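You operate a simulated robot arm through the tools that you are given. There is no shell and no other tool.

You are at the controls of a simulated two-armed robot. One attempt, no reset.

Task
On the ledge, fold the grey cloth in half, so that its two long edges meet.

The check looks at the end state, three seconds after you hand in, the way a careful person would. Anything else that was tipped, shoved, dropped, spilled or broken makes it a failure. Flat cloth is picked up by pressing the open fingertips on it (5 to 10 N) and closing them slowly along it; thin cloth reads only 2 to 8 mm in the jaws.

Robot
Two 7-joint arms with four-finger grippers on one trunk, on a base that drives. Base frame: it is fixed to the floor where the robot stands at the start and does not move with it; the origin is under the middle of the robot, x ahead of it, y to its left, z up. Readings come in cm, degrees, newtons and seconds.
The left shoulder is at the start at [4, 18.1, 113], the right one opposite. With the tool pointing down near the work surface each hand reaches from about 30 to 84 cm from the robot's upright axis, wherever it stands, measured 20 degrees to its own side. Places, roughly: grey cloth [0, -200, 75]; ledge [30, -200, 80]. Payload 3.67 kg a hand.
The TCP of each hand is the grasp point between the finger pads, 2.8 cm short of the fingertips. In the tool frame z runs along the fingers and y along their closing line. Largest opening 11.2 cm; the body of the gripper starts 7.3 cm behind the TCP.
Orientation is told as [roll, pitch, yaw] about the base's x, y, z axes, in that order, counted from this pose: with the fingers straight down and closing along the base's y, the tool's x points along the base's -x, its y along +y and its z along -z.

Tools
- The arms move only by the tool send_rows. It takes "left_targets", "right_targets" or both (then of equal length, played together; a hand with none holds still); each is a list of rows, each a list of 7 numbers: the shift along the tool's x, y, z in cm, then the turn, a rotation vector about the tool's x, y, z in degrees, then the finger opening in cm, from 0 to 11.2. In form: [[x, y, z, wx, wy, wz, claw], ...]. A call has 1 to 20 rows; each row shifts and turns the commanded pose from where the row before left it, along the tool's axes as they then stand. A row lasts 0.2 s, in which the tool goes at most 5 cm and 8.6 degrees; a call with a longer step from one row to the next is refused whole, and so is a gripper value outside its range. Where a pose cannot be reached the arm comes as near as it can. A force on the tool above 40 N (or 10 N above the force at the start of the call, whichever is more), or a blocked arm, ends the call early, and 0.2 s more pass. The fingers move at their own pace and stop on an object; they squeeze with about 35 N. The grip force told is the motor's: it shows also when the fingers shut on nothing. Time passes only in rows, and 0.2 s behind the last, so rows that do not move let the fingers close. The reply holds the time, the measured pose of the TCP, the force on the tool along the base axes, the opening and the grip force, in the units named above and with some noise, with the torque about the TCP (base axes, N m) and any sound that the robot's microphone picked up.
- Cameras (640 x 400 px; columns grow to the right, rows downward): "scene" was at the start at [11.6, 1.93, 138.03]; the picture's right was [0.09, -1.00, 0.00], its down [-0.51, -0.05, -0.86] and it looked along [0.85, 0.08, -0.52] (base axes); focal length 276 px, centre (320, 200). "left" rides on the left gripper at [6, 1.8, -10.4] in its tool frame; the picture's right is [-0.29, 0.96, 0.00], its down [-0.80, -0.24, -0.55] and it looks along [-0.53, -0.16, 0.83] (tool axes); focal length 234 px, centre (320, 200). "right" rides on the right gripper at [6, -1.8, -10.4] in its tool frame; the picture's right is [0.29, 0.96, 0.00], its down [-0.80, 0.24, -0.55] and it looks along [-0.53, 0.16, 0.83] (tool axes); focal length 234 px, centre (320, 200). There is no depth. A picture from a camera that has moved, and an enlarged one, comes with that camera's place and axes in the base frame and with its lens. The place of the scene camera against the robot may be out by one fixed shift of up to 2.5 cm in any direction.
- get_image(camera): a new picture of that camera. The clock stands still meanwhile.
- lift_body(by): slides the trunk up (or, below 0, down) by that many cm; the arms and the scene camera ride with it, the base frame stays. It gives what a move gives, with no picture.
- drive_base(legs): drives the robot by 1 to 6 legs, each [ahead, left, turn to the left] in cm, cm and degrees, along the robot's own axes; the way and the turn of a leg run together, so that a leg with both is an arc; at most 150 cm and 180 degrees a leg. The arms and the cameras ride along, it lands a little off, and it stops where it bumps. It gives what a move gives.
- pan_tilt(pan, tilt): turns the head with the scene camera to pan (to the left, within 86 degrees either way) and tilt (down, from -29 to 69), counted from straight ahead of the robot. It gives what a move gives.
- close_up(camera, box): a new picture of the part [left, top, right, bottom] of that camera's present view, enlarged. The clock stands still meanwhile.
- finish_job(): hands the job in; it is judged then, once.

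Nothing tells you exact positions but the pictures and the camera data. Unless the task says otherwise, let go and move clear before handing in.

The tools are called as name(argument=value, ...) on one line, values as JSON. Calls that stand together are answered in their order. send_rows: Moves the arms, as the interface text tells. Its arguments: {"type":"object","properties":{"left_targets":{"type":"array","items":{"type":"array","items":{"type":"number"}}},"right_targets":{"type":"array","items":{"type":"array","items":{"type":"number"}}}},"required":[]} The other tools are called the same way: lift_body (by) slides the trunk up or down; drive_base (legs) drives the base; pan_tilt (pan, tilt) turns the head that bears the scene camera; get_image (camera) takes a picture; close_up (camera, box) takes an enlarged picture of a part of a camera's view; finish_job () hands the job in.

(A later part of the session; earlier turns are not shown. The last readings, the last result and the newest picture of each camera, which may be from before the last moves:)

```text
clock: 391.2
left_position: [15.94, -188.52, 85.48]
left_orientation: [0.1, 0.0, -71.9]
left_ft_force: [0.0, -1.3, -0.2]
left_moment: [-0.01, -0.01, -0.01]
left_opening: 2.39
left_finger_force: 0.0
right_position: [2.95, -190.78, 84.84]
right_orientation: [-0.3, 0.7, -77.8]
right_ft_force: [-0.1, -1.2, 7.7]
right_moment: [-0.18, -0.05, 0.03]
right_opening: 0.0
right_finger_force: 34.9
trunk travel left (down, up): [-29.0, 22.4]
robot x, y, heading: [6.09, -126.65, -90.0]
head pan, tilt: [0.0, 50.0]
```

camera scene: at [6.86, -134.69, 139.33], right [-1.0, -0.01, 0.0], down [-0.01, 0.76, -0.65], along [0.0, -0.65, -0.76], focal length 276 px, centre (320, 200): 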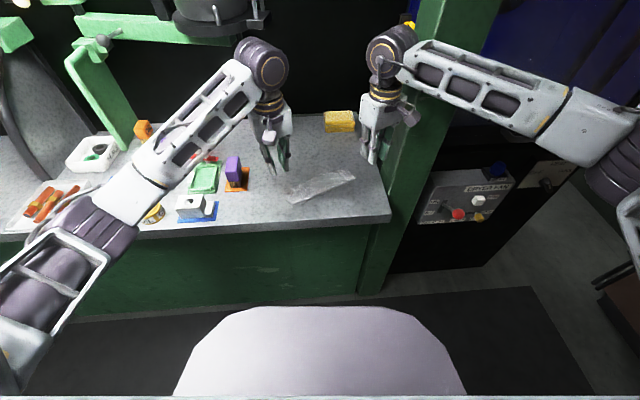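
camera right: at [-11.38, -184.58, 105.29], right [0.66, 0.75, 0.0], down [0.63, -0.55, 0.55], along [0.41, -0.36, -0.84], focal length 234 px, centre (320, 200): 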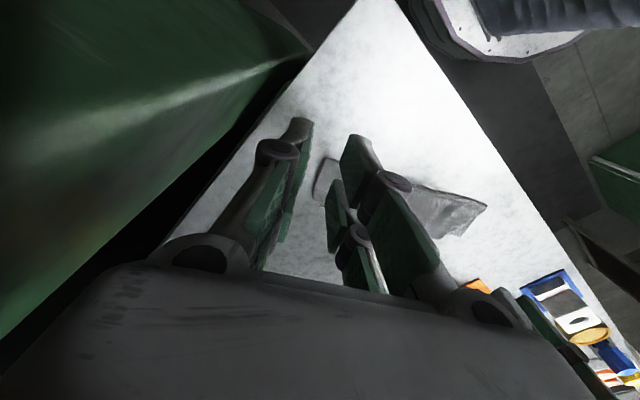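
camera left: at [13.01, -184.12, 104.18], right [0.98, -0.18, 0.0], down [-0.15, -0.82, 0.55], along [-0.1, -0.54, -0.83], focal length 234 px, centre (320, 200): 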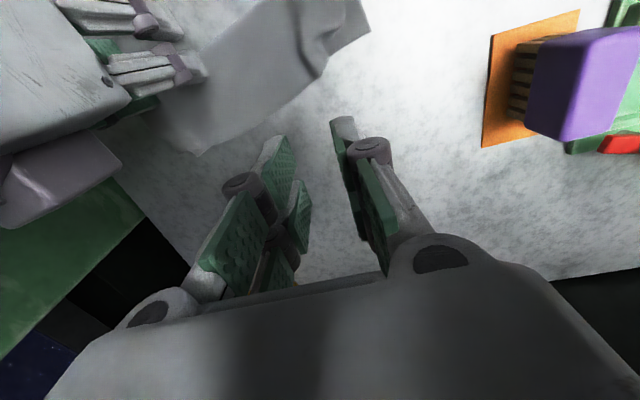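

Right pin ~8 N. Now close the left fingers on the standing pleat.

send_rows(left_targets=[[0, 0, 0.1, 0, 0, 0, 2.4], [0, 0.08, 0, 0, 0, 0, 2.1], [0, 0.08, 0, 0, 0, 0, 1.8], [0, 0.08, 0, 0, 0, 0, 1.5], [0, 0.08, 0, 0, 0, 0, 1.2], [0, 0.05, 0, 0, 0, 0, 0.9], [0, 0, 0, 0, 0, 0, 0.6], [0, 0, 0, 0, 0, 0, 0.3], [0, 0, 0, 0, 0, 0, 0], [0, 0, 0, 0, 0, 0, 0]])

close_up(camera="left", box=[180, 50, 460, 225])

send_rows(left_targets=[[0, 0, -0.5, 0, 0, 0, 0], [0, 0, -0.5, 0, 0, 0, 0], [0, 0, -0.5, 0, 0, 0, 0], [0, 0, -0.5, 0, 0, 0, 0], [0, 0, -0.5, 0, 0, 0, 0], [0, 0, -0.5, 0, 0, 0, 0], [0, 0, 0, 0, 0, 0, 0]])

close_up(camera="scene", box=[258, 150, 370, 220])

close_up(camera="left", box=[140, 0, 500, 225])

```text
clock: 393.4
left_position: [16.51, -188.68, 85.46]
left_orientation: [0.2, 0.0, -71.9]
left_ft_force: [-0.2, -0.7, 0.9]
left_moment: [0.02, -0.02, -0.04]
left_opening: 0.0
left_finger_force: 35.7
right_position: [2.84, -190.73, 84.69]
right_orientation: [-0.2, 0.6, -77.9]
right_ft_force: [0.5, -1.5, 11.6]
right_moment: [-0.3, -0.09, 0.02]
right_opening: 0.0
right_finger_force: 35.3
trunk travel left (down, up): [-29.0, 22.4]
robot x, y, heading: [5.79, -126.3, -89.8]
head pan, tilt: [0.0, 50.0]
```

```text
2.29 times, centred on (320, 138) of left
camera zoom: at [16.2, -182.34, 95.82], right [1.0, 0.02, 0.0], down [0.02, -0.83, 0.55], along [0.01, -0.55, -0.83], focal length 535 px, centre (320, 343)
```

zoom: 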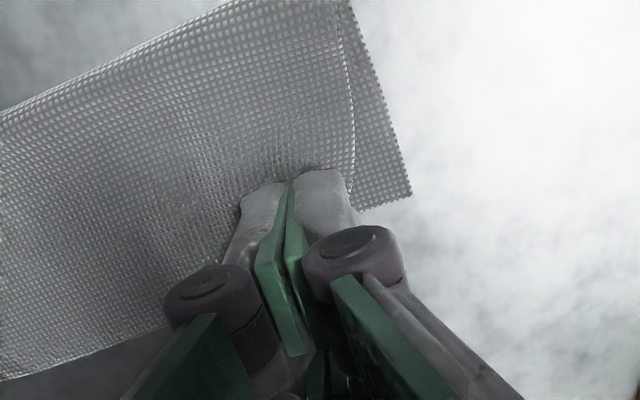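

```text
clock: 395.0
left_position: [16.47, -188.58, 88.4]
left_orientation: [0.2, -0.1, -71.9]
left_ft_force: [-0.8, -0.3, 0.2]
left_moment: [0.02, 0.03, -0.06]
left_opening: 0.01
left_finger_force: 34.8
right_position: [2.93, -190.74, 84.8]
right_orientation: [-0.3, 0.7, -77.9]
right_ft_force: [0.5, -2.6, 13.0]
right_moment: [-0.32, -0.1, -0.02]
right_opening: 0.01
right_finger_force: 35.5
trunk travel left (down, up): [-29.0, 22.4]
robot x, y, heading: [5.5, -126.39, -89.6]
head pan, tilt: [0.0, 50.0]
```

```text
5.71 times, centred on (314, 185) of scene
camera zoom: at [6.53, -135.06, 139.21], right [-1.0, 0.0, 0.0], down [0.0, 0.77, -0.64], along [0.0, -0.64, -0.77], focal length 1578 px, centre (354, 286)
```

zoom: 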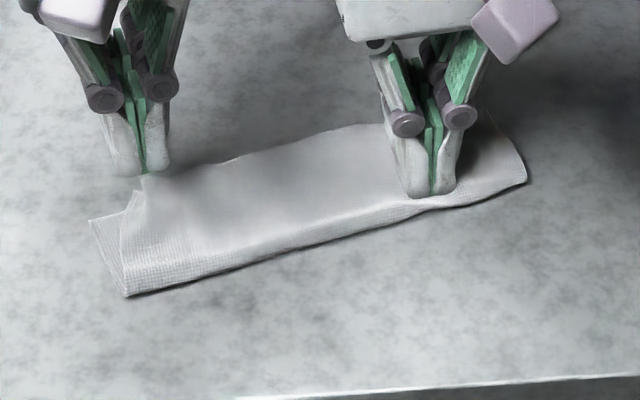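

```text
1.78 times, centred on (320, 112) of left
camera zoom: at [16.21, -182.33, 98.82], right [1.0, 0.02, 0.0], down [0.02, -0.83, 0.55], along [0.01, -0.55, -0.83], focal length 416 px, centre (320, 356)
```

zoom: 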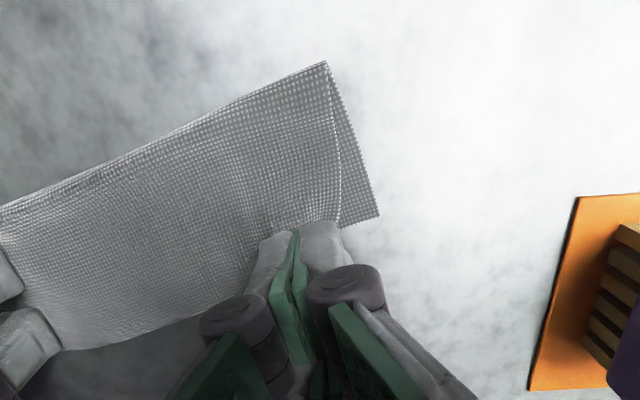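

The pleat was too low to grip — in fact it has nearly flattened, and the corner gap is now only ~1.6 cm. I raise the left hand and inspect.

send_rows(left_targets=[[0, 0, -1.5, 0, 0, 0, 0], [-0.5, 0, -1.5, 0, 0, 0, 0], [-1, 0, -1.5, 0, 0, 0, 1], [-1, 0, -1.5, 0, 0, 0, 2], [-1, 0, 0, 0, 0, 0, 2], [0, 0, 0, 0, 0, 0, 2]])

close_up(camera="scene", box=[258, 170, 306, 200])

close_up(camera="left", box=[140, 0, 440, 188])

```text
clock: 396.4
left_position: [17.34, -191.93, 94.46]
left_orientation: [0.2, -0.1, -72.0]
left_ft_force: [-0.3, 1.5, 0.2]
left_moment: [0.0, 0.02, 0.02]
left_opening: 2.0
left_finger_force: 0.1
right_position: [2.86, -190.69, 84.7]
right_orientation: [-0.3, 0.7, -77.9]
right_ft_force: [-0.7, -2.5, 13.7]
right_moment: [-0.34, -0.09, 0.01]
right_opening: 0.0
right_finger_force: 34.8
trunk travel left (down, up): [-29.0, 22.4]
robot x, y, heading: [5.95, -126.66, -89.6]
head pan, tilt: [0.0, 50.0]
```

```text
13.33 times, centred on (282, 185) of scene
camera zoom: at [6.53, -135.05, 139.21], right [-1.0, 0.0, 0.0], down [0.0, 0.77, -0.64], along [0.0, -0.64, -0.77], focal length 3682 px, centre (827, 400)
```

zoom: 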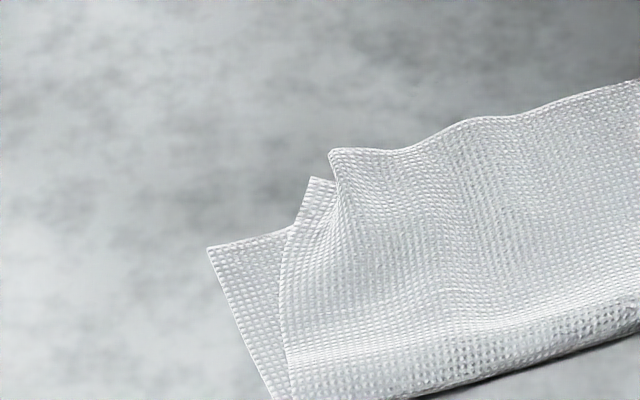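

```text
2.13 times, centred on (290, 94) of left
camera zoom: at [17.23, -185.64, 104.84], right [1.0, 0.02, 0.0], down [0.02, -0.83, 0.55], along [0.01, -0.55, -0.83], focal length 498 px, centre (384, 426)
```

zoom: 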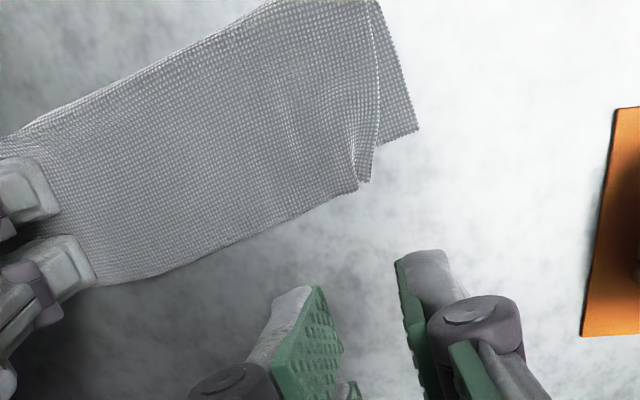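

The left corner is still ~2.6 cm short along and ~1 cm beyond. I'll do the page-turn: pinch the overhanging top edge near the left corner (bare ledge beneath it), lift it up over the crease and lay it back on the lower corner. Position first.

send_rows(left_targets=[[0.33, -0.47, 0, 0, 0, 0, 2.0], [0.33, -0.47, 0, 0, 0, 0, 2.0], [0.33, -0.47, 0, 0, 0, 0, 2.0], [0.33, -0.47, 0, 0, 0, 0, 2.0], [0.32, -0.47, 0, 0, 0, 0, 2.0], [0, 0, 1.4, 0, 0, 0, 2.0], [0, 0, 1.4, 0, 0, 0, 2.0], [0, 0, 1.4, 0, 0, 0, 2.0], [0, 0, 1.4, 0, 0, 0, 2.0], [0, 0, 1.4, 0, 0, 0, 2.0], [0, 0, 1.4, 0, 0, 0, 2.0], [0, 0, 0, 0, 0, 0, 2.0]])

close_up(camera="scene", box=[258, 160, 322, 200])

close_up(camera="left", box=[180, 50, 460, 225])

```text
clock: 399.0
left_position: [14.69, -191.05, 85.84]
left_orientation: [0.2, -0.2, -72.1]
left_ft_force: [0.4, 1.2, 0.1]
left_moment: [0.05, 0.0, 0.01]
left_opening: 2.0
left_finger_force: 0.0
right_position: [2.92, -190.78, 84.71]
right_orientation: [-0.4, 0.8, -77.9]
right_ft_force: [-0.5, -1.4, 12.9]
right_moment: [-0.33, -0.07, -0.03]
right_opening: 0.01
right_finger_force: 34.6
trunk travel left (down, up): [-29.0, 22.4]
robot x, y, heading: [5.56, -126.22, -89.9]
head pan, tilt: [0.0, 50.0]
```

```text
10.00 times, centred on (290, 180) of scene
camera zoom: at [6.53, -135.05, 139.21], right [-1.0, 0.0, 0.0], down [0.0, 0.77, -0.64], along [0.0, -0.64, -0.77], focal length 2761 px, centre (620, 400)
```

zoom: 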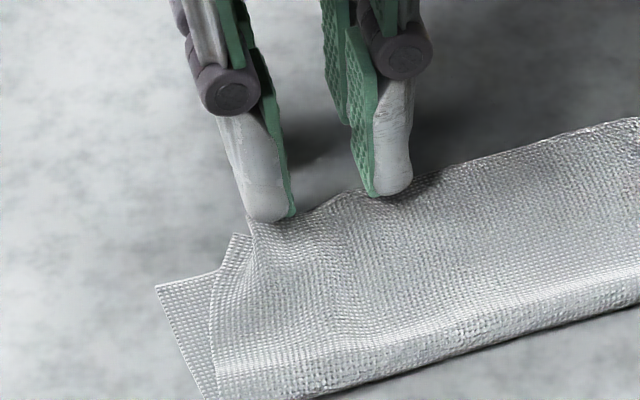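

```text
2.29 times, centred on (320, 138) of left
camera zoom: at [14.55, -184.79, 96.39], right [1.0, 0.02, 0.0], down [0.02, -0.83, 0.55], along [0.01, -0.55, -0.83], focal length 535 px, centre (320, 343)
```

zoom: 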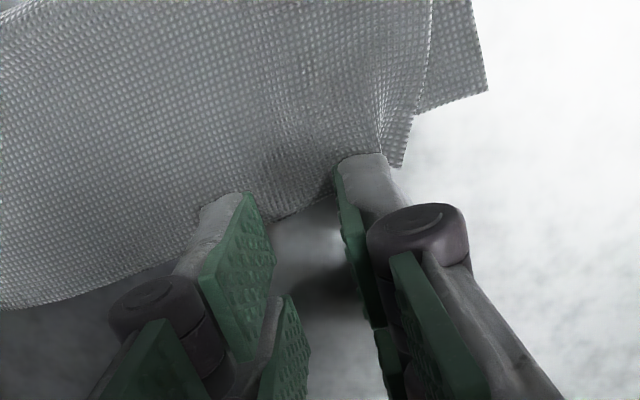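

send_rows(left_targets=[[0.3, 0, 0, 0, 0, 0, 2.0], [0, 0, 0.4, 0, 0, 0, 2.0], [0, 0, 0.3, 0, 0, 0, 2.0], [0, 0, 0.2, 0, 0, 0, 2.0], [0, 0, 0, 0, 0, 0, 2.0]])

send_rows(left_targets=[[0, 0, 0.1, 0, 0, 0, 2.0], [0, 0, 0, 0, 0, 0, 2.0], [0, 0, 0, 0, 0, 0, 2.0]])

```text
clock: 400.2
left_position: [14.54, -190.76, 85.07]
left_orientation: [0.2, 0.0, -72.0]
left_ft_force: [-0.1, -0.5, -0.8]
left_moment: [0.0, 0.05, -0.02]
left_opening: 2.03
left_finger_force: 0.1
right_position: [2.96, -190.69, 84.82]
right_orientation: [-0.3, 0.8, -77.8]
right_ft_force: [1.0, -0.9, 13.1]
right_moment: [-0.32, -0.06, 0.03]
right_opening: 0.01
right_finger_force: 34.7
trunk travel left (down, up): [-29.0, 22.4]
robot x, y, heading: [6.09, -126.21, -90.0]
head pan, tilt: [0.0, 50.0]
```

```text
clock: 401.0
left_position: [14.6, -190.75, 85.08]
left_orientation: [0.2, 0.0, -71.9]
left_ft_force: [-0.2, -0.3, 1.4]
left_moment: [0.02, 0.08, -0.02]
left_opening: 1.99
left_finger_force: 0.1
right_position: [3.02, -190.88, 84.72]
right_orientation: [-0.3, 0.7, -77.9]
right_ft_force: [-0.7, -0.9, 12.8]
right_moment: [-0.31, -0.05, -0.02]
right_opening: 0.0
right_finger_force: 35.5
trunk travel left (down, up): [-29.0, 22.4]
robot x, y, heading: [5.71, -126.69, -90.1]
head pan, tilt: [0.0, 50.0]
```

send_rows(left_targets=[[0, 0, 0.1, 0, 0, 0, 2.0], [0, 0, 0, 0, 0, 0, 2.0], [0, 0, 0, 0, 0, 0, 2.0]])

send_rows(left_targets=[[0, 0, 0.05, 0, 0, 0, 2.0], [0, 0, 0, 0, 0, 0, 2.0], [0, 0, 0, 0, 0, 0, 2.0]])

```text
clock: 401.8
left_position: [14.58, -190.82, 84.9]
left_orientation: [0.1, -0.1, -72.0]
left_ft_force: [0.3, 0.0, 4.1]
left_moment: [0.06, 0.07, 0.02]
left_opening: 2.01
left_finger_force: 0.1
right_position: [3.03, -190.74, 84.71]
right_orientation: [-0.3, 0.7, -77.9]
right_ft_force: [0.6, -1.6, 11.5]
right_moment: [-0.28, -0.06, -0.01]
right_opening: 0.0
right_finger_force: 35.1
trunk travel left (down, up): [-29.0, 22.4]
robot x, y, heading: [5.75, -126.83, -90.0]
head pan, tilt: [0.0, 50.0]
```

```text
clock: 402.6
left_position: [14.6, -190.75, 84.9]
left_orientation: [0.0, -0.1, -72.0]
left_ft_force: [1.3, -1.4, 9.8]
left_moment: [0.16, 0.09, -0.02]
left_opening: 1.96
left_finger_force: 0.0
right_position: [3.03, -190.73, 84.84]
right_orientation: [-0.3, 0.7, -77.9]
right_ft_force: [0.1, -1.4, 9.7]
right_moment: [-0.25, -0.05, 0.0]
right_opening: 0.02
right_finger_force: 35.0
trunk travel left (down, up): [-29.0, 22.4]
robot x, y, heading: [5.81, -126.53, -89.7]
head pan, tilt: [0.0, 50.0]
```

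send_rows(left_targets=[[0, -0.1, -0.02, 0, 0, 0, 1.8], [0, -0.1, 0, 0, 0, 0, 1.6], [0, -0.1, 0, 0, 0, 0, 1.4], [0, -0.1, 0, 0, 0, 0, 1.2], [0, -0.1, 0, 0, 0, 0, 1.0], [0, -0.1, 0.02, 0, 0, 0, 0.8], [0, -0.1, 0.02, 0, 0, 0, 0.6], [0, -0.1, 0, 0, 0, 0, 0.4], [0, -0.1, 0, 0, 0, 0, 0.2], [0, -0.05, 0, 0, 0, 0, 0], [0, 0, 0, 0, 0, 0, 0], [0, 0, 0, 0, 0, 0, 0]])

send_rows(left_targets=[[0, 0, -0.4, 0, 0, 0, 0], [0, 0, -0.5, 0, 0, 0, 0], [0.2, 0, -0.6, 0, 0, 0, 0], [0.3, -0.1, -0.6, 0, 0, 0, 0], [0.4, -0.1, -0.6, 0, 0, 0, 0], [0.4, -0.1, -0.6, 0, 0, 0, 0], [0.4, -0.1, -0.6, 0, 0, 0, 0], [0.4, -0.1, -0.5, 0, 0, 0, 0], [0, 0, 0, 0, 0, 0, 0]])

close_up(camera="scene", box=[258, 150, 370, 220])

close_up(camera="left", box=[140, 0, 500, 225])

```text
clock: 405.2
left_position: [13.75, -190.99, 85.0]
left_orientation: [0.2, 0.1, -72.0]
left_ft_force: [0.1, -0.2, 1.3]
left_moment: [0.01, -0.01, -0.02]
left_opening: 0.22
left_finger_force: 35.3
right_position: [2.93, -190.75, 84.85]
right_orientation: [-0.2, 0.7, -77.8]
right_ft_force: [0.4, 2.0, 10.3]
right_moment: [-0.2, -0.04, 0.05]
right_opening: 0.0
right_finger_force: 35.1
trunk travel left (down, up): [-29.0, 22.4]
robot x, y, heading: [5.92, -126.5, -89.7]
head pan, tilt: [0.0, 50.0]
```

```text
clock: 407.2
left_position: [12.52, -189.21, 89.16]
left_orientation: [0.1, -0.1, -72.0]
left_ft_force: [-5.6, -3.8, -4.1]
left_moment: [-0.17, 0.14, 0.13]
left_opening: 0.21
left_finger_force: 34.9
right_position: [3.01, -190.68, 84.86]
right_orientation: [-0.3, 0.6, -77.8]
right_ft_force: [3.7, 4.1, 13.7]
right_moment: [-0.12, -0.23, 0.11]
right_opening: 0.02
right_finger_force: 34.6
trunk travel left (down, up): [-29.0, 22.4]
robot x, y, heading: [6.08, -126.68, -89.6]
head pan, tilt: [0.0, 50.0]
```

```text
5.71 times, centred on (314, 185) of scene
camera zoom: at [6.5, -135.07, 139.2], right [-1.0, 0.0, 0.0], down [0.0, 0.77, -0.64], along [0.0, -0.64, -0.77], focal length 1578 px, centre (354, 286)
```

zoom: 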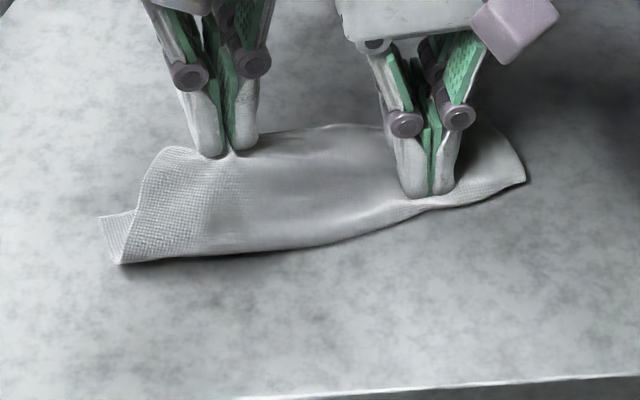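

```text
1.78 times, centred on (320, 112) of left
camera zoom: at [12.36, -183.0, 99.61], right [1.0, 0.02, 0.0], down [0.02, -0.83, 0.55], along [0.01, -0.55, -0.83], focal length 416 px, centre (320, 356)
```

zoom: 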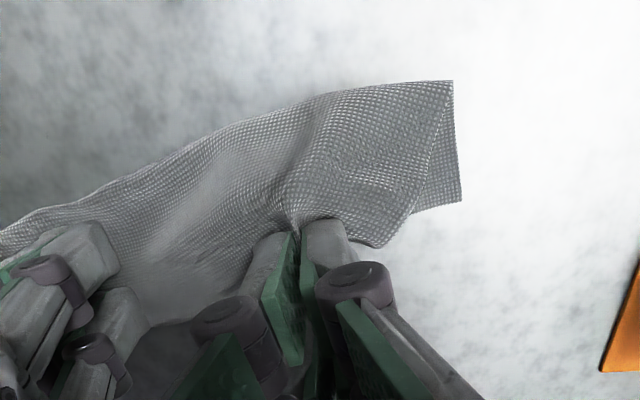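

This time the tail is clean and flat, with no pleat. Now the page-turn: carry it up and toward me over the crease, so the left half of the crease un-forms…

send_rows(left_targets=[[0.4, -0.2, -0.3, 0, 0, 0, 0], [0.5, -0.1, -0.3, 0, 0, 0, 0], [0.5, -0.1, -0.3, 0, 0, 0, 0], [0.5, -0.1, -0.3, 0, 0, 0, 0], [0.5, -0.1, -0.3, 0, 0, 0, 0], [0.5, -0.05, -0.3, 0, 0, 0, 0], [0.5, 0, -0.3, 0, 0, 0, 0], [0.3, 0, -0.2, 0, 0, 0, 0], [0, 0, 0, 0, 0, 0, 0]])

close_up(camera="scene", box=[258, 150, 370, 220])

close_up(camera="left", box=[140, 0, 500, 225])

```text
clock: 409.2
left_position: [10.71, -185.99, 91.66]
left_orientation: [0.2, -0.1, -72.1]
left_ft_force: [-5.6, -8.4, -7.8]
left_moment: [-0.41, 0.14, 0.19]
left_opening: 0.2
left_finger_force: 34.4
right_position: [2.83, -190.94, 84.81]
right_orientation: [-0.3, 0.8, -77.9]
right_ft_force: [4.9, 7.3, 18.3]
right_moment: [-0.09, -0.25, 0.14]
right_opening: 0.01
right_finger_force: 34.7
trunk travel left (down, up): [-29.0, 22.4]
robot x, y, heading: [5.85, -126.25, -89.9]
head pan, tilt: [0.0, 50.0]
```

```text
5.71 times, centred on (314, 185) of scene
camera zoom: at [6.51, -135.06, 139.21], right [-1.0, 0.0, 0.0], down [0.0, 0.77, -0.64], along [0.0, -0.64, -0.77], focal length 1578 px, centre (354, 286)
```

zoom: 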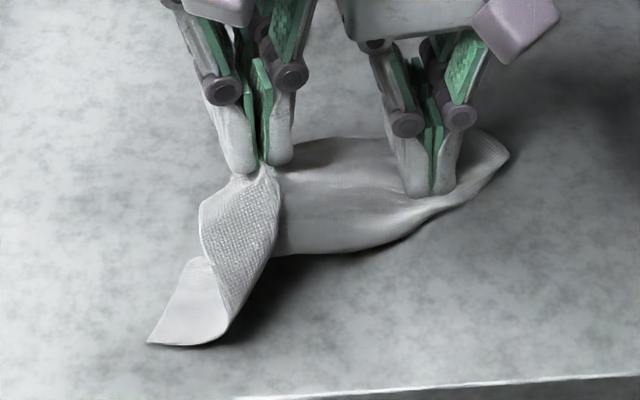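

```text
1.78 times, centred on (320, 112) of left
camera zoom: at [10.62, -179.67, 101.93], right [1.0, 0.02, 0.0], down [0.02, -0.83, 0.55], along [0.02, -0.55, -0.83], focal length 416 px, centre (320, 356)
```

zoom: 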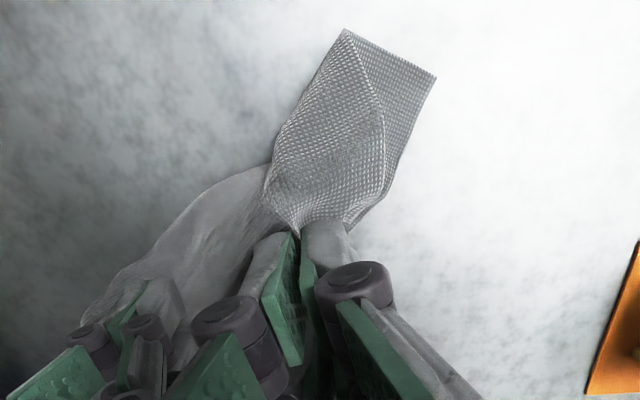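

The taut cloth dragged the left end toward me. I go back the same way and lower, to relax it.

send_rows(left_targets=[[-0.5, 0, 0.3, 0, 0, 0, 0], [-0.5, 0, 0.3, 0, 0, 0, 0], [-0.5, 0.1, 0.3, 0, 0, 0, 0], [-0.5, 0.1, 0.3, 0, 0, 0, 0], [-0.5, 0.1, 0.3, 0, 0, 0, 0], [-0.5, 0.1, 0.3, 0, 0, 0, 0], [-0.5, 0.2, 0.4, 0, 0, 0, 0], [0, 0, 0.5, 0, 0, 0, 0], [0, 0, 0.5, 0, 0, 0, 0], [0, 0, 0.5, 0, 0, 0, 0], [0, 0, 0, 0, 0, 0, 0]])

close_up(camera="scene", box=[258, 150, 370, 220])

close_up(camera="left", box=[140, 0, 500, 225])

```text
clock: 411.6
left_position: [12.41, -189.09, 87.86]
left_orientation: [0.2, -0.2, -72.1]
left_ft_force: [-0.6, 0.9, -0.1]
left_moment: [-0.01, -0.01, 0.0]
left_opening: 0.22
left_finger_force: 35.2
right_position: [2.94, -190.66, 84.82]
right_orientation: [-0.3, 0.8, -77.9]
right_ft_force: [-0.1, -1.5, 13.8]
right_moment: [-0.32, -0.06, 0.01]
right_opening: 0.0
right_finger_force: 35.3
trunk travel left (down, up): [-29.0, 22.4]
robot x, y, heading: [5.74, -126.51, -89.6]
head pan, tilt: [0.0, 50.0]
```

```text
5.71 times, centred on (314, 185) of scene
camera zoom: at [6.51, -135.05, 139.21], right [-1.0, 0.0, 0.0], down [0.0, 0.77, -0.64], along [0.0, -0.64, -0.77], focal length 1578 px, centre (354, 286)
```

zoom: 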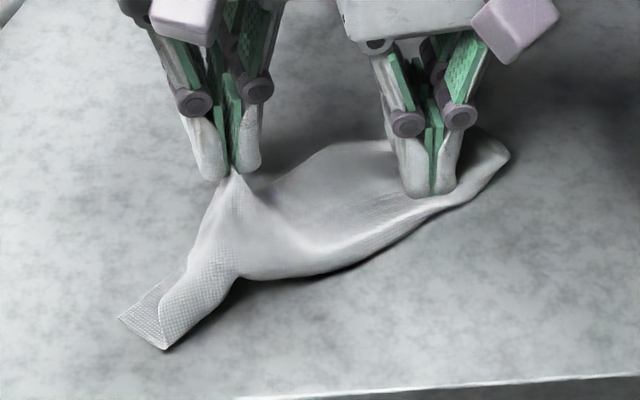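

```text
1.78 times, centred on (320, 112) of left
camera zoom: at [12.29, -182.84, 98.23], right [1.0, 0.02, 0.0], down [0.02, -0.83, 0.55], along [0.01, -0.55, -0.83], focal length 416 px, centre (320, 356)
```

zoom: 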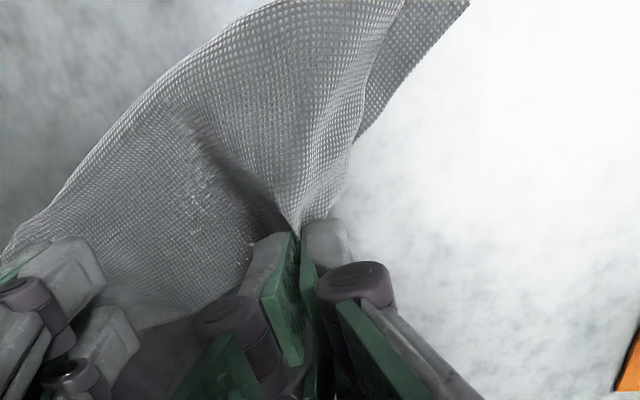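

I lower and release here, then straighten the left end by dragging it back as one piece.

send_rows(left_targets=[[0, 0, 0.5, 0, 0, 0, 0], [0, 0, 0.5, 0, 0, 0, 0], [0, 0, 0.5, 0, 0, 0, 0], [0, 0, 0.5, 0, 0, 0, 0], [0, 0, 0.4, 0, 0, 0, 0], [0, 0, 0, 0, 0, 0, 0.4], [0, 0.15, 0, 0, 0, 0, 0.8], [0, 0.15, 0, 0, 0, 0, 1.2], [0, 0.15, 0, 0, 0, 0, 1.6], [0, 0.15, 0, 0, 0, 0, 2.0], [0, 0.15, 0, 0, 0, 0, 2.4], [0, 0, 0, 0, 0, 0, 2.4]])

send_rows(left_targets=[[0, 0, -0.3, 0, 0, 0, 2.4], [0, 0, -0.7, 0, 0, 0, 2.4], [0, 0, -1.5, 0, 0, 0, 2.4], [0, 0, -1.5, 0, 0, 0, 2.4], [0, 0, -1.5, 0, 0, 0, 2.4], [-1, 0.5, -1.5, 0, 0, 0, 2.4], [-1, 0.5, -1.5, 0, 0, 0, 2.4], [0, 0, 0, 0, 0, 0, 2.4]])

close_up(camera="scene", box=[258, 155, 370, 225])

get_image(camera="left")

```text
clock: 414.2
left_position: [13.2, -188.71, 85.36]
left_orientation: [0.2, -0.1, -71.9]
left_ft_force: [0.1, -0.3, 0.2]
left_moment: [0.02, -0.01, 0.03]
left_opening: 2.39
left_finger_force: 0.1
right_position: [2.96, -190.74, 84.75]
right_orientation: [-0.2, 0.7, -77.9]
right_ft_force: [-1.6, -2.2, 13.3]
right_moment: [-0.28, -0.02, -0.05]
right_opening: 0.0
right_finger_force: 35.3
trunk travel left (down, up): [-29.0, 22.4]
robot x, y, heading: [5.98, -126.34, -89.9]
head pan, tilt: [0.0, 50.0]
```

```text
clock: 416.0
left_position: [14.7, -190.53, 93.93]
left_orientation: [0.3, 0.0, -72.0]
left_ft_force: [-0.1, 0.8, -0.1]
left_moment: [-0.04, 0.0, -0.01]
left_opening: 2.42
left_finger_force: 0.1
right_position: [2.85, -190.82, 84.83]
right_orientation: [-0.2, 0.7, -77.8]
right_ft_force: [-2.1, -2.0, 12.9]
right_moment: [-0.27, 0.01, -0.04]
right_opening: 0.0
right_finger_force: 35.0
trunk travel left (down, up): [-29.0, 22.4]
robot x, y, heading: [5.48, -126.8, -90.0]
head pan, tilt: [0.0, 50.0]
```

```text
5.71 times, centred on (314, 190) of scene
camera zoom: at [6.5, -135.05, 139.2], right [-1.0, 0.0, 0.0], down [0.0, 0.77, -0.64], along [0.0, -0.64, -0.77], focal length 1578 px, centre (354, 257)
```

zoom: 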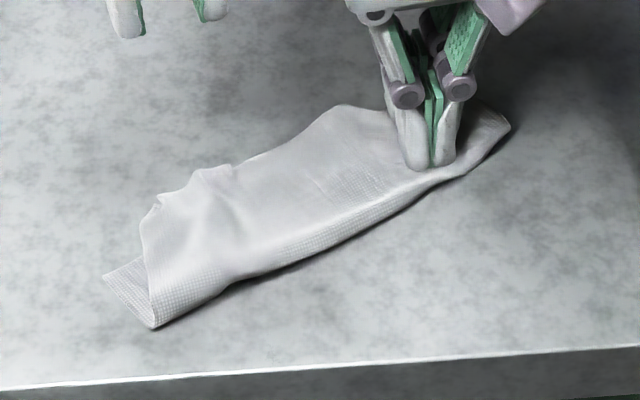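

```text
taken
camera left: at [14.56, -184.19, 104.4], right [1.0, 0.02, 0.0], down [0.02, -0.83, 0.55], along [0.02, -0.55, -0.83], focal length 234 px, centre (320, 200)
```

left: 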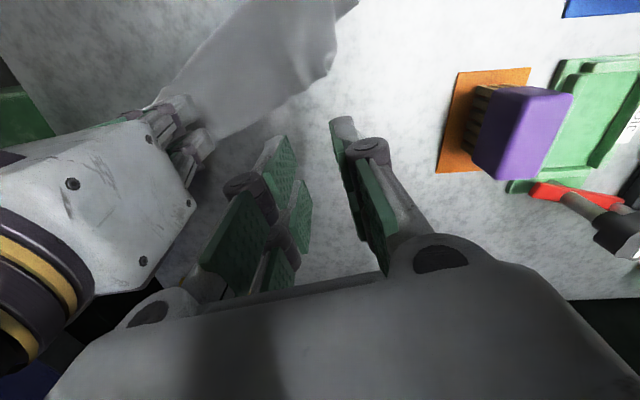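

It is still folded; the left end is just swung toward me. I press on it with the closed left fingers and slide it ~5 cm back (right end still pinned).

send_rows(left_targets=[[0.9, -0.2, 0, 0, 0, 0, 1], [0.9, -0.2, 0, 0, 0, 0, 0], [0.9, 0, 0, 0, 0, 0, 0], [0.9, 0.2, 0, 0, 0, 0, 0], [0.9, 0.4, 0, 0, 0, 0, 0], [0.9, 0.5, 0, 0, 0, 0, 0], [0.9, 0.6, 0, 0, 0, 0, 0], [0.7, 0.6, 0, 0, 0, 0, 0], [0, 0, 1.5, 0, 0, 0, 0], [0, 0, 1.5, 0, 0, 0, 0], [0, 0, 1.5, 0, 0, 0, 0], [0, 0, 1.5, 0, 0, 0, 0], [0, 0, 1.5, 0, 0, 0, 0], [0, 0, 1.0, 0, 0, 0, 0], [0, 0, 0.4, 0, 0, 0, 0], [0, 0, 0, 0, 0, 0, 0]])

close_up(camera="scene", box=[258, 155, 370, 225])

```text
clock: 419.4
left_position: [14.4, -183.29, 85.03]
left_orientation: [0.2, 0.0, -72.0]
left_ft_force: [0.2, 0.3, 0.1]
left_moment: [0.01, -0.01, 0.03]
left_opening: 0.0
left_finger_force: 35.1
right_position: [2.9, -190.84, 84.75]
right_orientation: [-0.2, 0.8, -77.8]
right_ft_force: [-1.2, -1.5, 12.4]
right_moment: [-0.22, -0.05, -0.01]
right_opening: 0.0
right_finger_force: 34.9
trunk travel left (down, up): [-29.0, 22.4]
robot x, y, heading: [5.64, -126.58, -89.8]
head pan, tilt: [0.0, 50.0]
```

```text
5.71 times, centred on (314, 190) of scene
camera zoom: at [6.51, -135.05, 139.21], right [-1.0, 0.0, 0.0], down [0.0, 0.77, -0.64], along [0.0, -0.64, -0.77], focal length 1578 px, centre (354, 257)
```

zoom: 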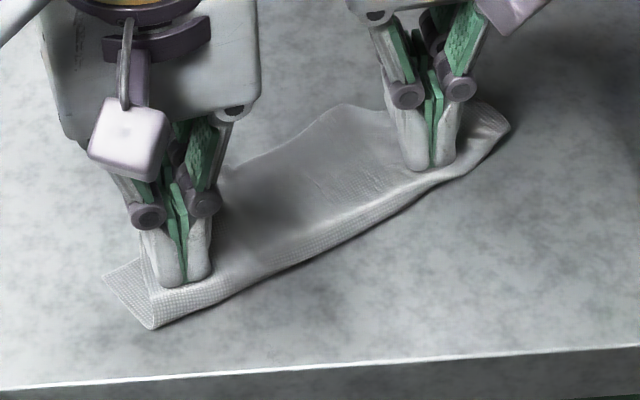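

send_rows(left_targets=[[0, 0, 0.15, 0, 0, 0, 0], [0, 0, 0.1, 0, 0, 0, 0], [0, 0, 0, 0, 0, 0, 0]])

send_rows(left_targets=[[0, 0, 0.07, 0, 0, 0, 0], [0, 0, 0, 0, 0, 0, 0], [0, 0, 0, 0, 0, 0, 0]])

```text
clock: 420.2
left_position: [14.36, -183.13, 84.77]
left_orientation: [0.2, 0.0, -72.0]
left_ft_force: [-1.1, 0.4, 1.2]
left_moment: [-0.04, -0.06, -0.01]
left_opening: 0.0
left_finger_force: 34.8
right_position: [2.84, -190.7, 84.63]
right_orientation: [-0.3, 0.8, -77.9]
right_ft_force: [-0.2, -1.0, 11.1]
right_moment: [-0.22, -0.06, 0.03]
right_opening: 0.0
right_finger_force: 35.1
trunk travel left (down, up): [-29.0, 22.4]
robot x, y, heading: [5.45, -126.27, -89.7]
head pan, tilt: [0.0, 50.0]
```

```text
clock: 421.0
left_position: [14.38, -183.25, 84.76]
left_orientation: [0.1, -0.1, -71.9]
left_ft_force: [-0.8, 0.2, 6.4]
left_moment: [-0.1, 0.01, 0.0]
left_opening: 0.01
left_finger_force: 35.1
right_position: [2.92, -190.76, 84.72]
right_orientation: [-0.3, 0.8, -77.9]
right_ft_force: [-0.6, -2.4, 9.4]
right_moment: [-0.19, -0.08, 0.05]
right_opening: 0.01
right_finger_force: 35.2
trunk travel left (down, up): [-29.0, 22.4]
robot x, y, heading: [5.78, -126.45, -89.8]
head pan, tilt: [0.0, 50.0]
```

Swing it back around the pinned end (moving and turning the fingers together).

send_rows(left_targets=[[-0.33, 0.04, 0, 0, 0, 1.4, 0], [-0.33, 0.05, 0, 0, 0, 1.4, 0], [-0.33, 0.06, 0, 0, 0, 1.4, 0], [-0.33, 0.06, 0, 0, 0, 1.4, 0], [-0.33, 0.07, 0, 0, 0, 1.4, 0], [-0.33, 0.08, 0, 0, 0, 1.4, 0], [-0.33, 0.09, 0, 0, 0, 1.4, 0], [-0.33, 0.1, 0, 0, 0, 1.4, 0], [-0.32, 0.1, 0, 0, 0, 1.4, 0], [-0.32, 0.11, 0, 0, 0, 1.4, 0], [-0.32, 0.12, 0, 0, 0, 1.4, 0], [-0.32, 0.13, 0, 0, 0, 1.4, 0], [-0.32, 0.14, 0, 0, 0, 1.4, 0], [-0.32, 0.14, 0, 0, 0, 1.4, 0], [0, 0, 0, 0, 0, 0, 0]])

close_up(camera="scene", box=[258, 155, 370, 225])

close_up(camera="left", box=[140, 0, 500, 225])

```text
clock: 424.2
left_position: [16.33, -187.58, 84.77]
left_orientation: [0.2, -0.1, -91.6]
left_ft_force: [0.0, 1.4, 4.8]
left_moment: [-0.07, 0.01, -0.02]
left_opening: 0.02
left_finger_force: 35.1
right_position: [2.81, -190.77, 84.68]
right_orientation: [-0.3, 0.7, -77.9]
right_ft_force: [-0.3, -1.1, 8.3]
right_moment: [-0.18, -0.05, 0.0]
right_opening: 0.0
right_finger_force: 35.0
trunk travel left (down, up): [-29.0, 22.4]
robot x, y, heading: [6.03, -126.34, -89.6]
head pan, tilt: [0.0, 50.0]
```

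```text
5.71 times, centred on (314, 190) of scene
camera zoom: at [6.51, -135.03, 139.21], right [-1.0, 0.0, 0.0], down [0.0, 0.77, -0.64], along [0.0, -0.64, -0.77], focal length 1578 px, centre (354, 257)
```

zoom: 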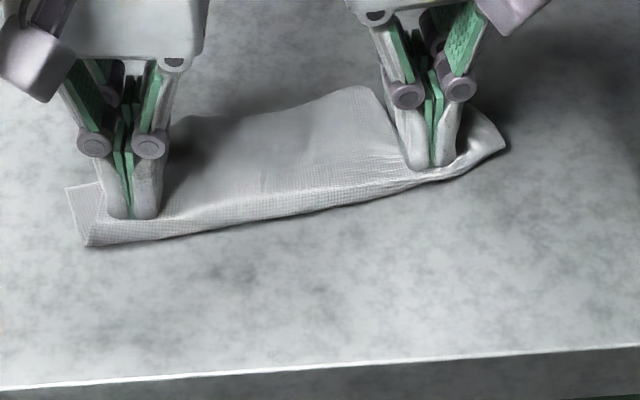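

```text
1.78 times, centred on (320, 112) of left
camera zoom: at [18.31, -181.53, 95.16], right [0.95, -0.31, 0.0], down [-0.26, -0.79, 0.55], along [-0.17, -0.53, -0.83], focal length 416 px, centre (320, 356)
```

zoom: 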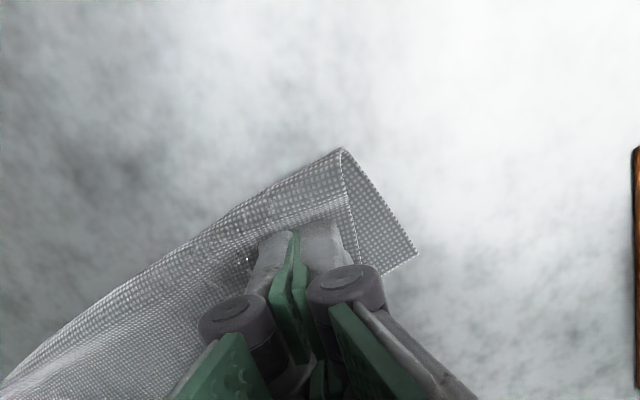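

Straight again. Lift both hands and inspect.

send_rows(left_targets=[[0, 0, -0.3, 0, 0, 0, 0], [0, 0, -0.7, 0, 0, 0, 0], [0, 0, -1.5, 0, 0, 0, 0], [0, 0, -1.5, 0, 0, 0, 0], [0, 0, -1.5, 0, 0, 0, 0], [-1, 0, -1.5, 0, 0, 0, 1], [-1, 0, -1.5, 0, 0, 0, 2], [-1, 0, 0, 0, 0, 0, 2], [0, 0, 0, 0, 0, 0, 2]], right_targets=[[0, 0, -0.3, 0, 0, 0, 0], [0, 0, -0.7, 0, 0, 0, 0], [0, 0, -1.5, 0, 0, 0, 0], [0, 0, -1.5, 0, 0, 0, 0], [0, 0, -1.5, 0, 0, 0, 0], [1, 0, -1.5, 0, 0, 0, 1], [1, 0, -1.5, 0, 0, 0, 2], [1, 0, 0, 0, 0, 0, 2], [1, 0, 0, 0, 0, 0, 2]])

close_up(camera="scene", box=[258, 150, 370, 220])

close_up(camera="scene", box=[256, 165, 304, 195])

get_image(camera="left")

```text
clock: 426.2
left_position: [16.11, -190.67, 93.28]
left_orientation: [0.2, -0.1, -91.7]
left_ft_force: [-0.1, -0.2, 0.0]
left_moment: [-0.03, 0.01, -0.01]
left_opening: 2.0
left_finger_force: 0.0
right_position: [2.1, -187.0, 93.12]
right_orientation: [-0.2, 0.7, -77.8]
right_ft_force: [-0.2, 0.3, -0.1]
right_moment: [-0.02, -0.01, 0.0]
right_opening: 2.01
right_finger_force: 0.0
trunk travel left (down, up): [-29.0, 22.4]
robot x, y, heading: [6.0, -126.53, -89.8]
head pan, tilt: [0.0, 50.0]
```

```text
5.71 times, centred on (314, 185) of scene
camera zoom: at [6.5, -135.12, 139.2], right [-1.0, 0.0, 0.0], down [0.0, 0.77, -0.64], along [0.0, -0.64, -0.77], focal length 1578 px, centre (354, 286)
```

zoom: 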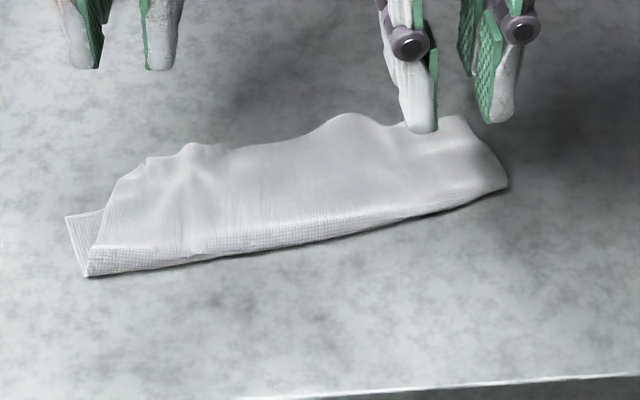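

```text
13.33 times, centred on (280, 180) of scene
camera zoom: at [6.5, -135.12, 139.2], right [-1.0, 0.0, 0.0], down [0.0, 0.77, -0.64], along [0.0, -0.64, -0.77], focal length 3682 px, centre (853, 467)
```

zoom: 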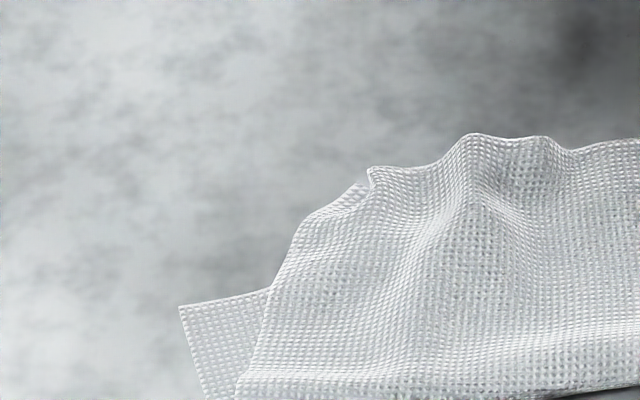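

```text
taken
camera left: at [18.18, -184.65, 103.67], right [0.95, -0.31, 0.0], down [-0.26, -0.79, 0.55], along [-0.17, -0.53, -0.83], focal length 234 px, centre (320, 200)
```

left: 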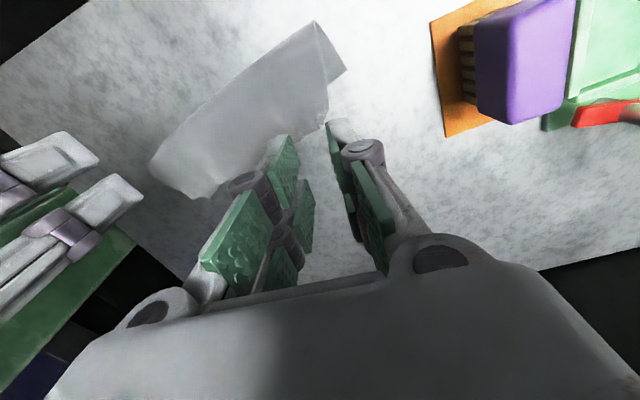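

The top-left now overshoots more and has a wave, so I re-lay it once more, deliberately over-correcting toward me to allow for spring-back. Pin right, and position the left over the overhanging edge.

send_rows(left_targets=[[0, 0, 0, 0, 0, -5.9, 2.2], [0, 0, 0, 0, 0, -5.9, 2.2], [0, 0, 0, 0, 0, -5.9, 2.2], [-0.4, -0.7, 0, 0, 0, 0, 2.2], [-0.4, -0.7, 0, 0, 0, 0, 2.2], [-0.4, -0.7, 0, 0, 0, 0, 2.2], [0, 0, 1.2, 0, 0, 0, 2.2], [0, 0, 1.2, 0, 0, 0, 2.2], [0, 0, 1.2, 0, 0, 0, 2.2], [0, 0, 1.2, 0, 0, 0, 2.2], [0, 0, 1.2, 0, 0, 0, 2.2], [0, 0, 0.6, 0, 0, 0, 2.2], [0, 0, 0, 0, 0, 0, 2.2]], right_targets=[[-0.9, -0.1, 0, 0, 0, 0, 1], [-0.9, -0.1, 0, 0, 0, 0, 0], [-0.9, -0.1, 0, 0, 0, 0, 0], [-0.8, -0.04, 0, 0, 0, 0, 0], [0, 0, 1.5, 0, 0, 0, 0], [0, 0, 1.5, 0, 0, 0, 0], [0, 0, 1.5, 0, 0, 0, 0], [0, 0, 1.5, 0, 0, 0, 0], [0, 0, 1.5, 0, 0, 0, 0], [0, 0, 0.7, 0, 0, 0, 0], [0, 0, 0.1, 0, 0, 0, 0], [0, 0, 0.1, 0, 0, 0, 0], [0, 0, 0, 0, 0, 0, 0]])

close_up(camera="scene", box=[258, 150, 370, 220])

close_up(camera="left", box=[180, 50, 460, 225])

```text
clock: 429.0
left_position: [14.59, -192.32, 86.6]
left_orientation: [0.3, -0.1, -73.9]
left_ft_force: [-0.7, -0.7, 0.1]
left_moment: [-0.01, 0.02, 0.02]
left_opening: 2.19
left_finger_force: 0.1
right_position: [2.5, -190.33, 84.76]
right_orientation: [-0.2, 0.8, -77.9]
right_ft_force: [0.7, 0.0, 1.5]
right_moment: [-0.02, -0.02, -0.03]
right_opening: 0.04
right_finger_force: 34.8
trunk travel left (down, up): [-29.0, 22.4]
robot x, y, heading: [5.94, -126.56, -89.9]
head pan, tilt: [0.0, 50.0]
```

```text
5.71 times, centred on (314, 185) of scene
camera zoom: at [6.52, -135.16, 139.2], right [-1.0, 0.0, 0.0], down [0.0, 0.77, -0.64], along [0.0, -0.64, -0.77], focal length 1578 px, centre (354, 286)
```

zoom: 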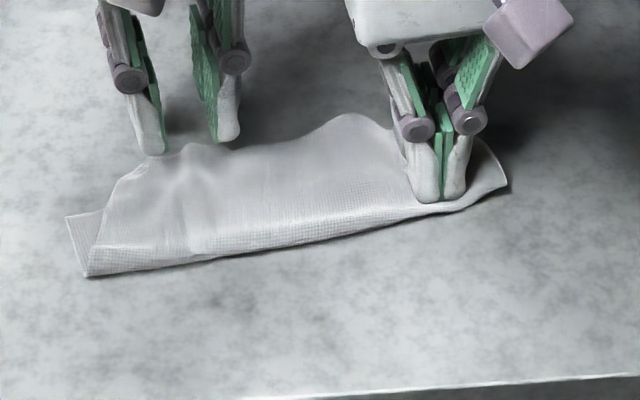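

```text
2.29 times, centred on (320, 138) of left
camera zoom: at [14.62, -186.09, 96.99], right [1.0, -0.01, 0.0], down [-0.01, -0.83, 0.55], along [0.0, -0.55, -0.83], focal length 535 px, centre (320, 343)
```

zoom: 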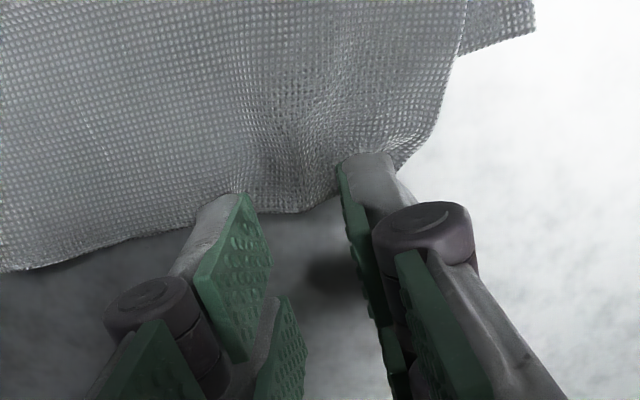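

send_rows(left_targets=[[0.5, 0, 0, 0, 0, 0, 2.2], [0, 0, 0.6, 0, 0, 0, 2.2], [0, 0, 0.5, 0, 0, 0, 2.2], [0, 0, 0.3, 0, 0, 0, 2.2], [0, 0, 0.1, 0, 0, 0, 2.2], [0, 0, 0, 0, 0, 0, 2.2]], right_targets=[[0, 0, 0.1, 0, 0, 0, 0], [0, 0, 0.06, 0, 0, 0, 0], [0, 0, 0, 0, 0, 0, 0], [0, 0, 0, 0, 0, 0, 0], [0, 0, 0, 0, 0, 0, 0], [0, 0, 0, 0, 0, 0, 0]])

send_rows(left_targets=[[0, 0, 0.1, 0, 0, 0, 2.2], [0, 0, 0.08, 0, 0, 0, 2.2], [0, 0, 0, 0, 0, 0, 2.2]])

close_up(camera="left", box=[180, 50, 460, 225])

```text
clock: 430.4
left_position: [14.54, -191.8, 85.07]
left_orientation: [0.2, 0.0, -73.9]
left_ft_force: [0.3, 0.2, 0.6]
left_moment: [0.02, -0.01, -0.01]
left_opening: 2.22
left_finger_force: 0.0
right_position: [2.46, -190.38, 84.87]
right_orientation: [-0.2, 0.7, -78.0]
right_ft_force: [0.3, -2.2, 10.9]
right_moment: [-0.25, -0.06, 0.0]
right_opening: 0.01
right_finger_force: 34.8
trunk travel left (down, up): [-29.0, 22.4]
robot x, y, heading: [5.94, -126.7, -89.7]
head pan, tilt: [0.0, 50.0]
```

```text
clock: 431.2
left_position: [14.45, -191.71, 85.02]
left_orientation: [0.2, -0.1, -73.9]
left_ft_force: [0.2, -0.7, 2.7]
left_moment: [0.02, -0.08, -0.03]
left_opening: 2.19
left_finger_force: 0.0
right_position: [2.47, -190.26, 84.72]
right_orientation: [-0.2, 0.7, -77.9]
right_ft_force: [0.2, -3.1, 13.4]
right_moment: [-0.33, -0.1, 0.02]
right_opening: 0.01
right_finger_force: 35.0
trunk travel left (down, up): [-29.0, 22.4]
robot x, y, heading: [5.85, -126.2, -89.7]
head pan, tilt: [0.0, 50.0]
```

```text
2.29 times, centred on (320, 138) of left
camera zoom: at [14.51, -185.52, 95.36], right [1.0, -0.01, 0.0], down [-0.01, -0.83, 0.55], along [0.0, -0.55, -0.83], focal length 535 px, centre (320, 343)
```

zoom: 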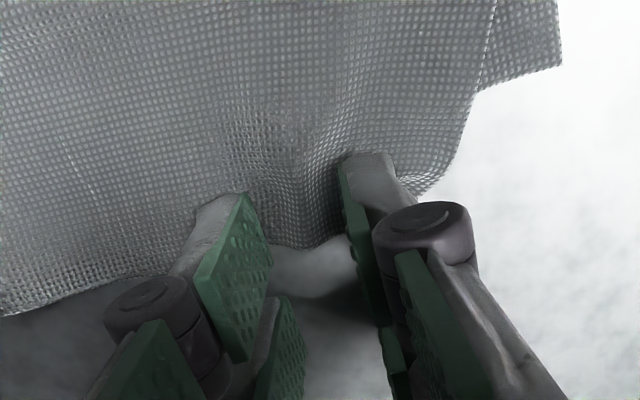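

Good grip position (natural wave between the fingers). Close.

send_rows(left_targets=[[0, 0, 0.04, 0, 0, 0, 2.2], [0, -0.05, 0, 0, 0, 0, 1.9], [0, -0.05, 0, 0, 0, 0, 1.6], [0, -0.05, 0, 0, 0, 0, 1.3], [0, -0.05, 0, 0, 0, 0, 1.0], [0, -0.05, 0.02, 0, 0, 0, 0.7], [0, -0.05, 0.02, 0, 0, 0, 0.4], [0, -0.05, 0, 0, 0, 0, 0.1], [0, 0, 0, 0, 0, 0, 0], [0, 0, 0, 0, 0, 0, 0], [0, 0, 0, 0, 0, 0, 0]])

send_rows(left_targets=[[0, 0, -0.4, 0, 0, 0, 0], [0, 0, -0.5, 0, 0, 0, 0], [0.2, 0.1, -0.5, 0, 0, 0, 0], [0.3, 0.2, -0.5, 0, 0, 0, 0], [0.4, 0.2, -0.3, 0, 0, 0, 0], [0.4, 0.2, 0, 0, 0, 0, 0], [0, 0, 0, 0, 0, 0, 0]])

close_up(camera="scene", box=[258, 150, 370, 220])

close_up(camera="left", box=[140, 0, 500, 225])

```text
clock: 433.6
left_position: [14.17, -191.87, 84.9]
left_orientation: [0.3, -0.1, -73.9]
left_ft_force: [-0.1, 0.3, -0.2]
left_moment: [-0.01, -0.01, 0.0]
left_opening: 0.19
left_finger_force: 35.3
right_position: [2.48, -190.29, 84.7]
right_orientation: [-0.2, 0.7, -77.9]
right_ft_force: [0.1, -1.4, 14.8]
right_moment: [-0.32, -0.06, -0.01]
right_opening: 0.0
right_finger_force: 35.2
trunk travel left (down, up): [-29.0, 22.4]
robot x, y, heading: [5.77, -126.29, -89.8]
head pan, tilt: [0.0, 50.0]
```

```text
clock: 435.2
left_position: [14.41, -190.4, 87.09]
left_orientation: [0.2, 0.0, -73.9]
left_ft_force: [0.1, 0.3, -0.1]
left_moment: [0.01, 0.02, -0.05]
left_opening: 0.19
left_finger_force: 34.4
right_position: [2.45, -190.23, 84.68]
right_orientation: [-0.3, 0.7, -77.9]
right_ft_force: [0.5, -0.5, 15.1]
right_moment: [-0.31, -0.09, 0.03]
right_opening: 0.0
right_finger_force: 35.4
trunk travel left (down, up): [-29.0, 22.4]
robot x, y, heading: [5.9, -126.62, -90.1]
head pan, tilt: [0.0, 50.0]
```

```text
5.71 times, centred on (314, 185) of scene
camera zoom: at [6.52, -135.03, 139.21], right [-1.0, 0.0, 0.0], down [0.0, 0.77, -0.64], along [0.0, -0.64, -0.77], focal length 1578 px, centre (354, 286)
```

zoom: 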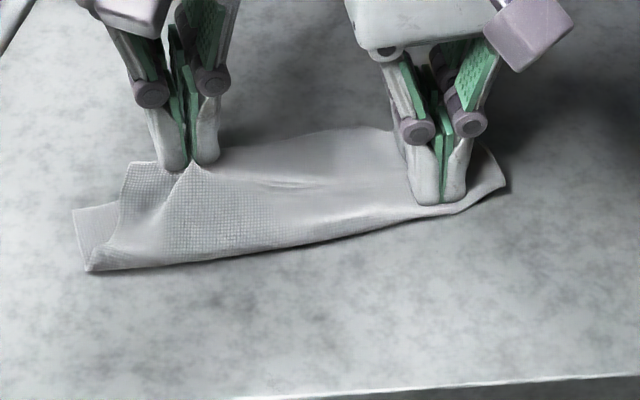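

```text
1.78 times, centred on (320, 112) of left
camera zoom: at [14.46, -184.12, 97.52], right [1.0, -0.01, 0.0], down [-0.01, -0.83, 0.55], along [0.0, -0.55, -0.83], focal length 416 px, centre (320, 356)
```

zoom: 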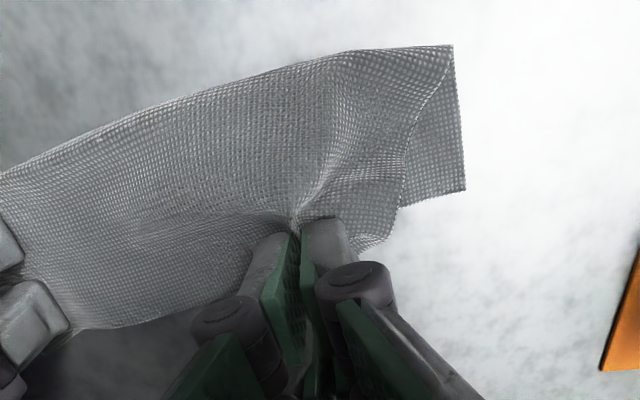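

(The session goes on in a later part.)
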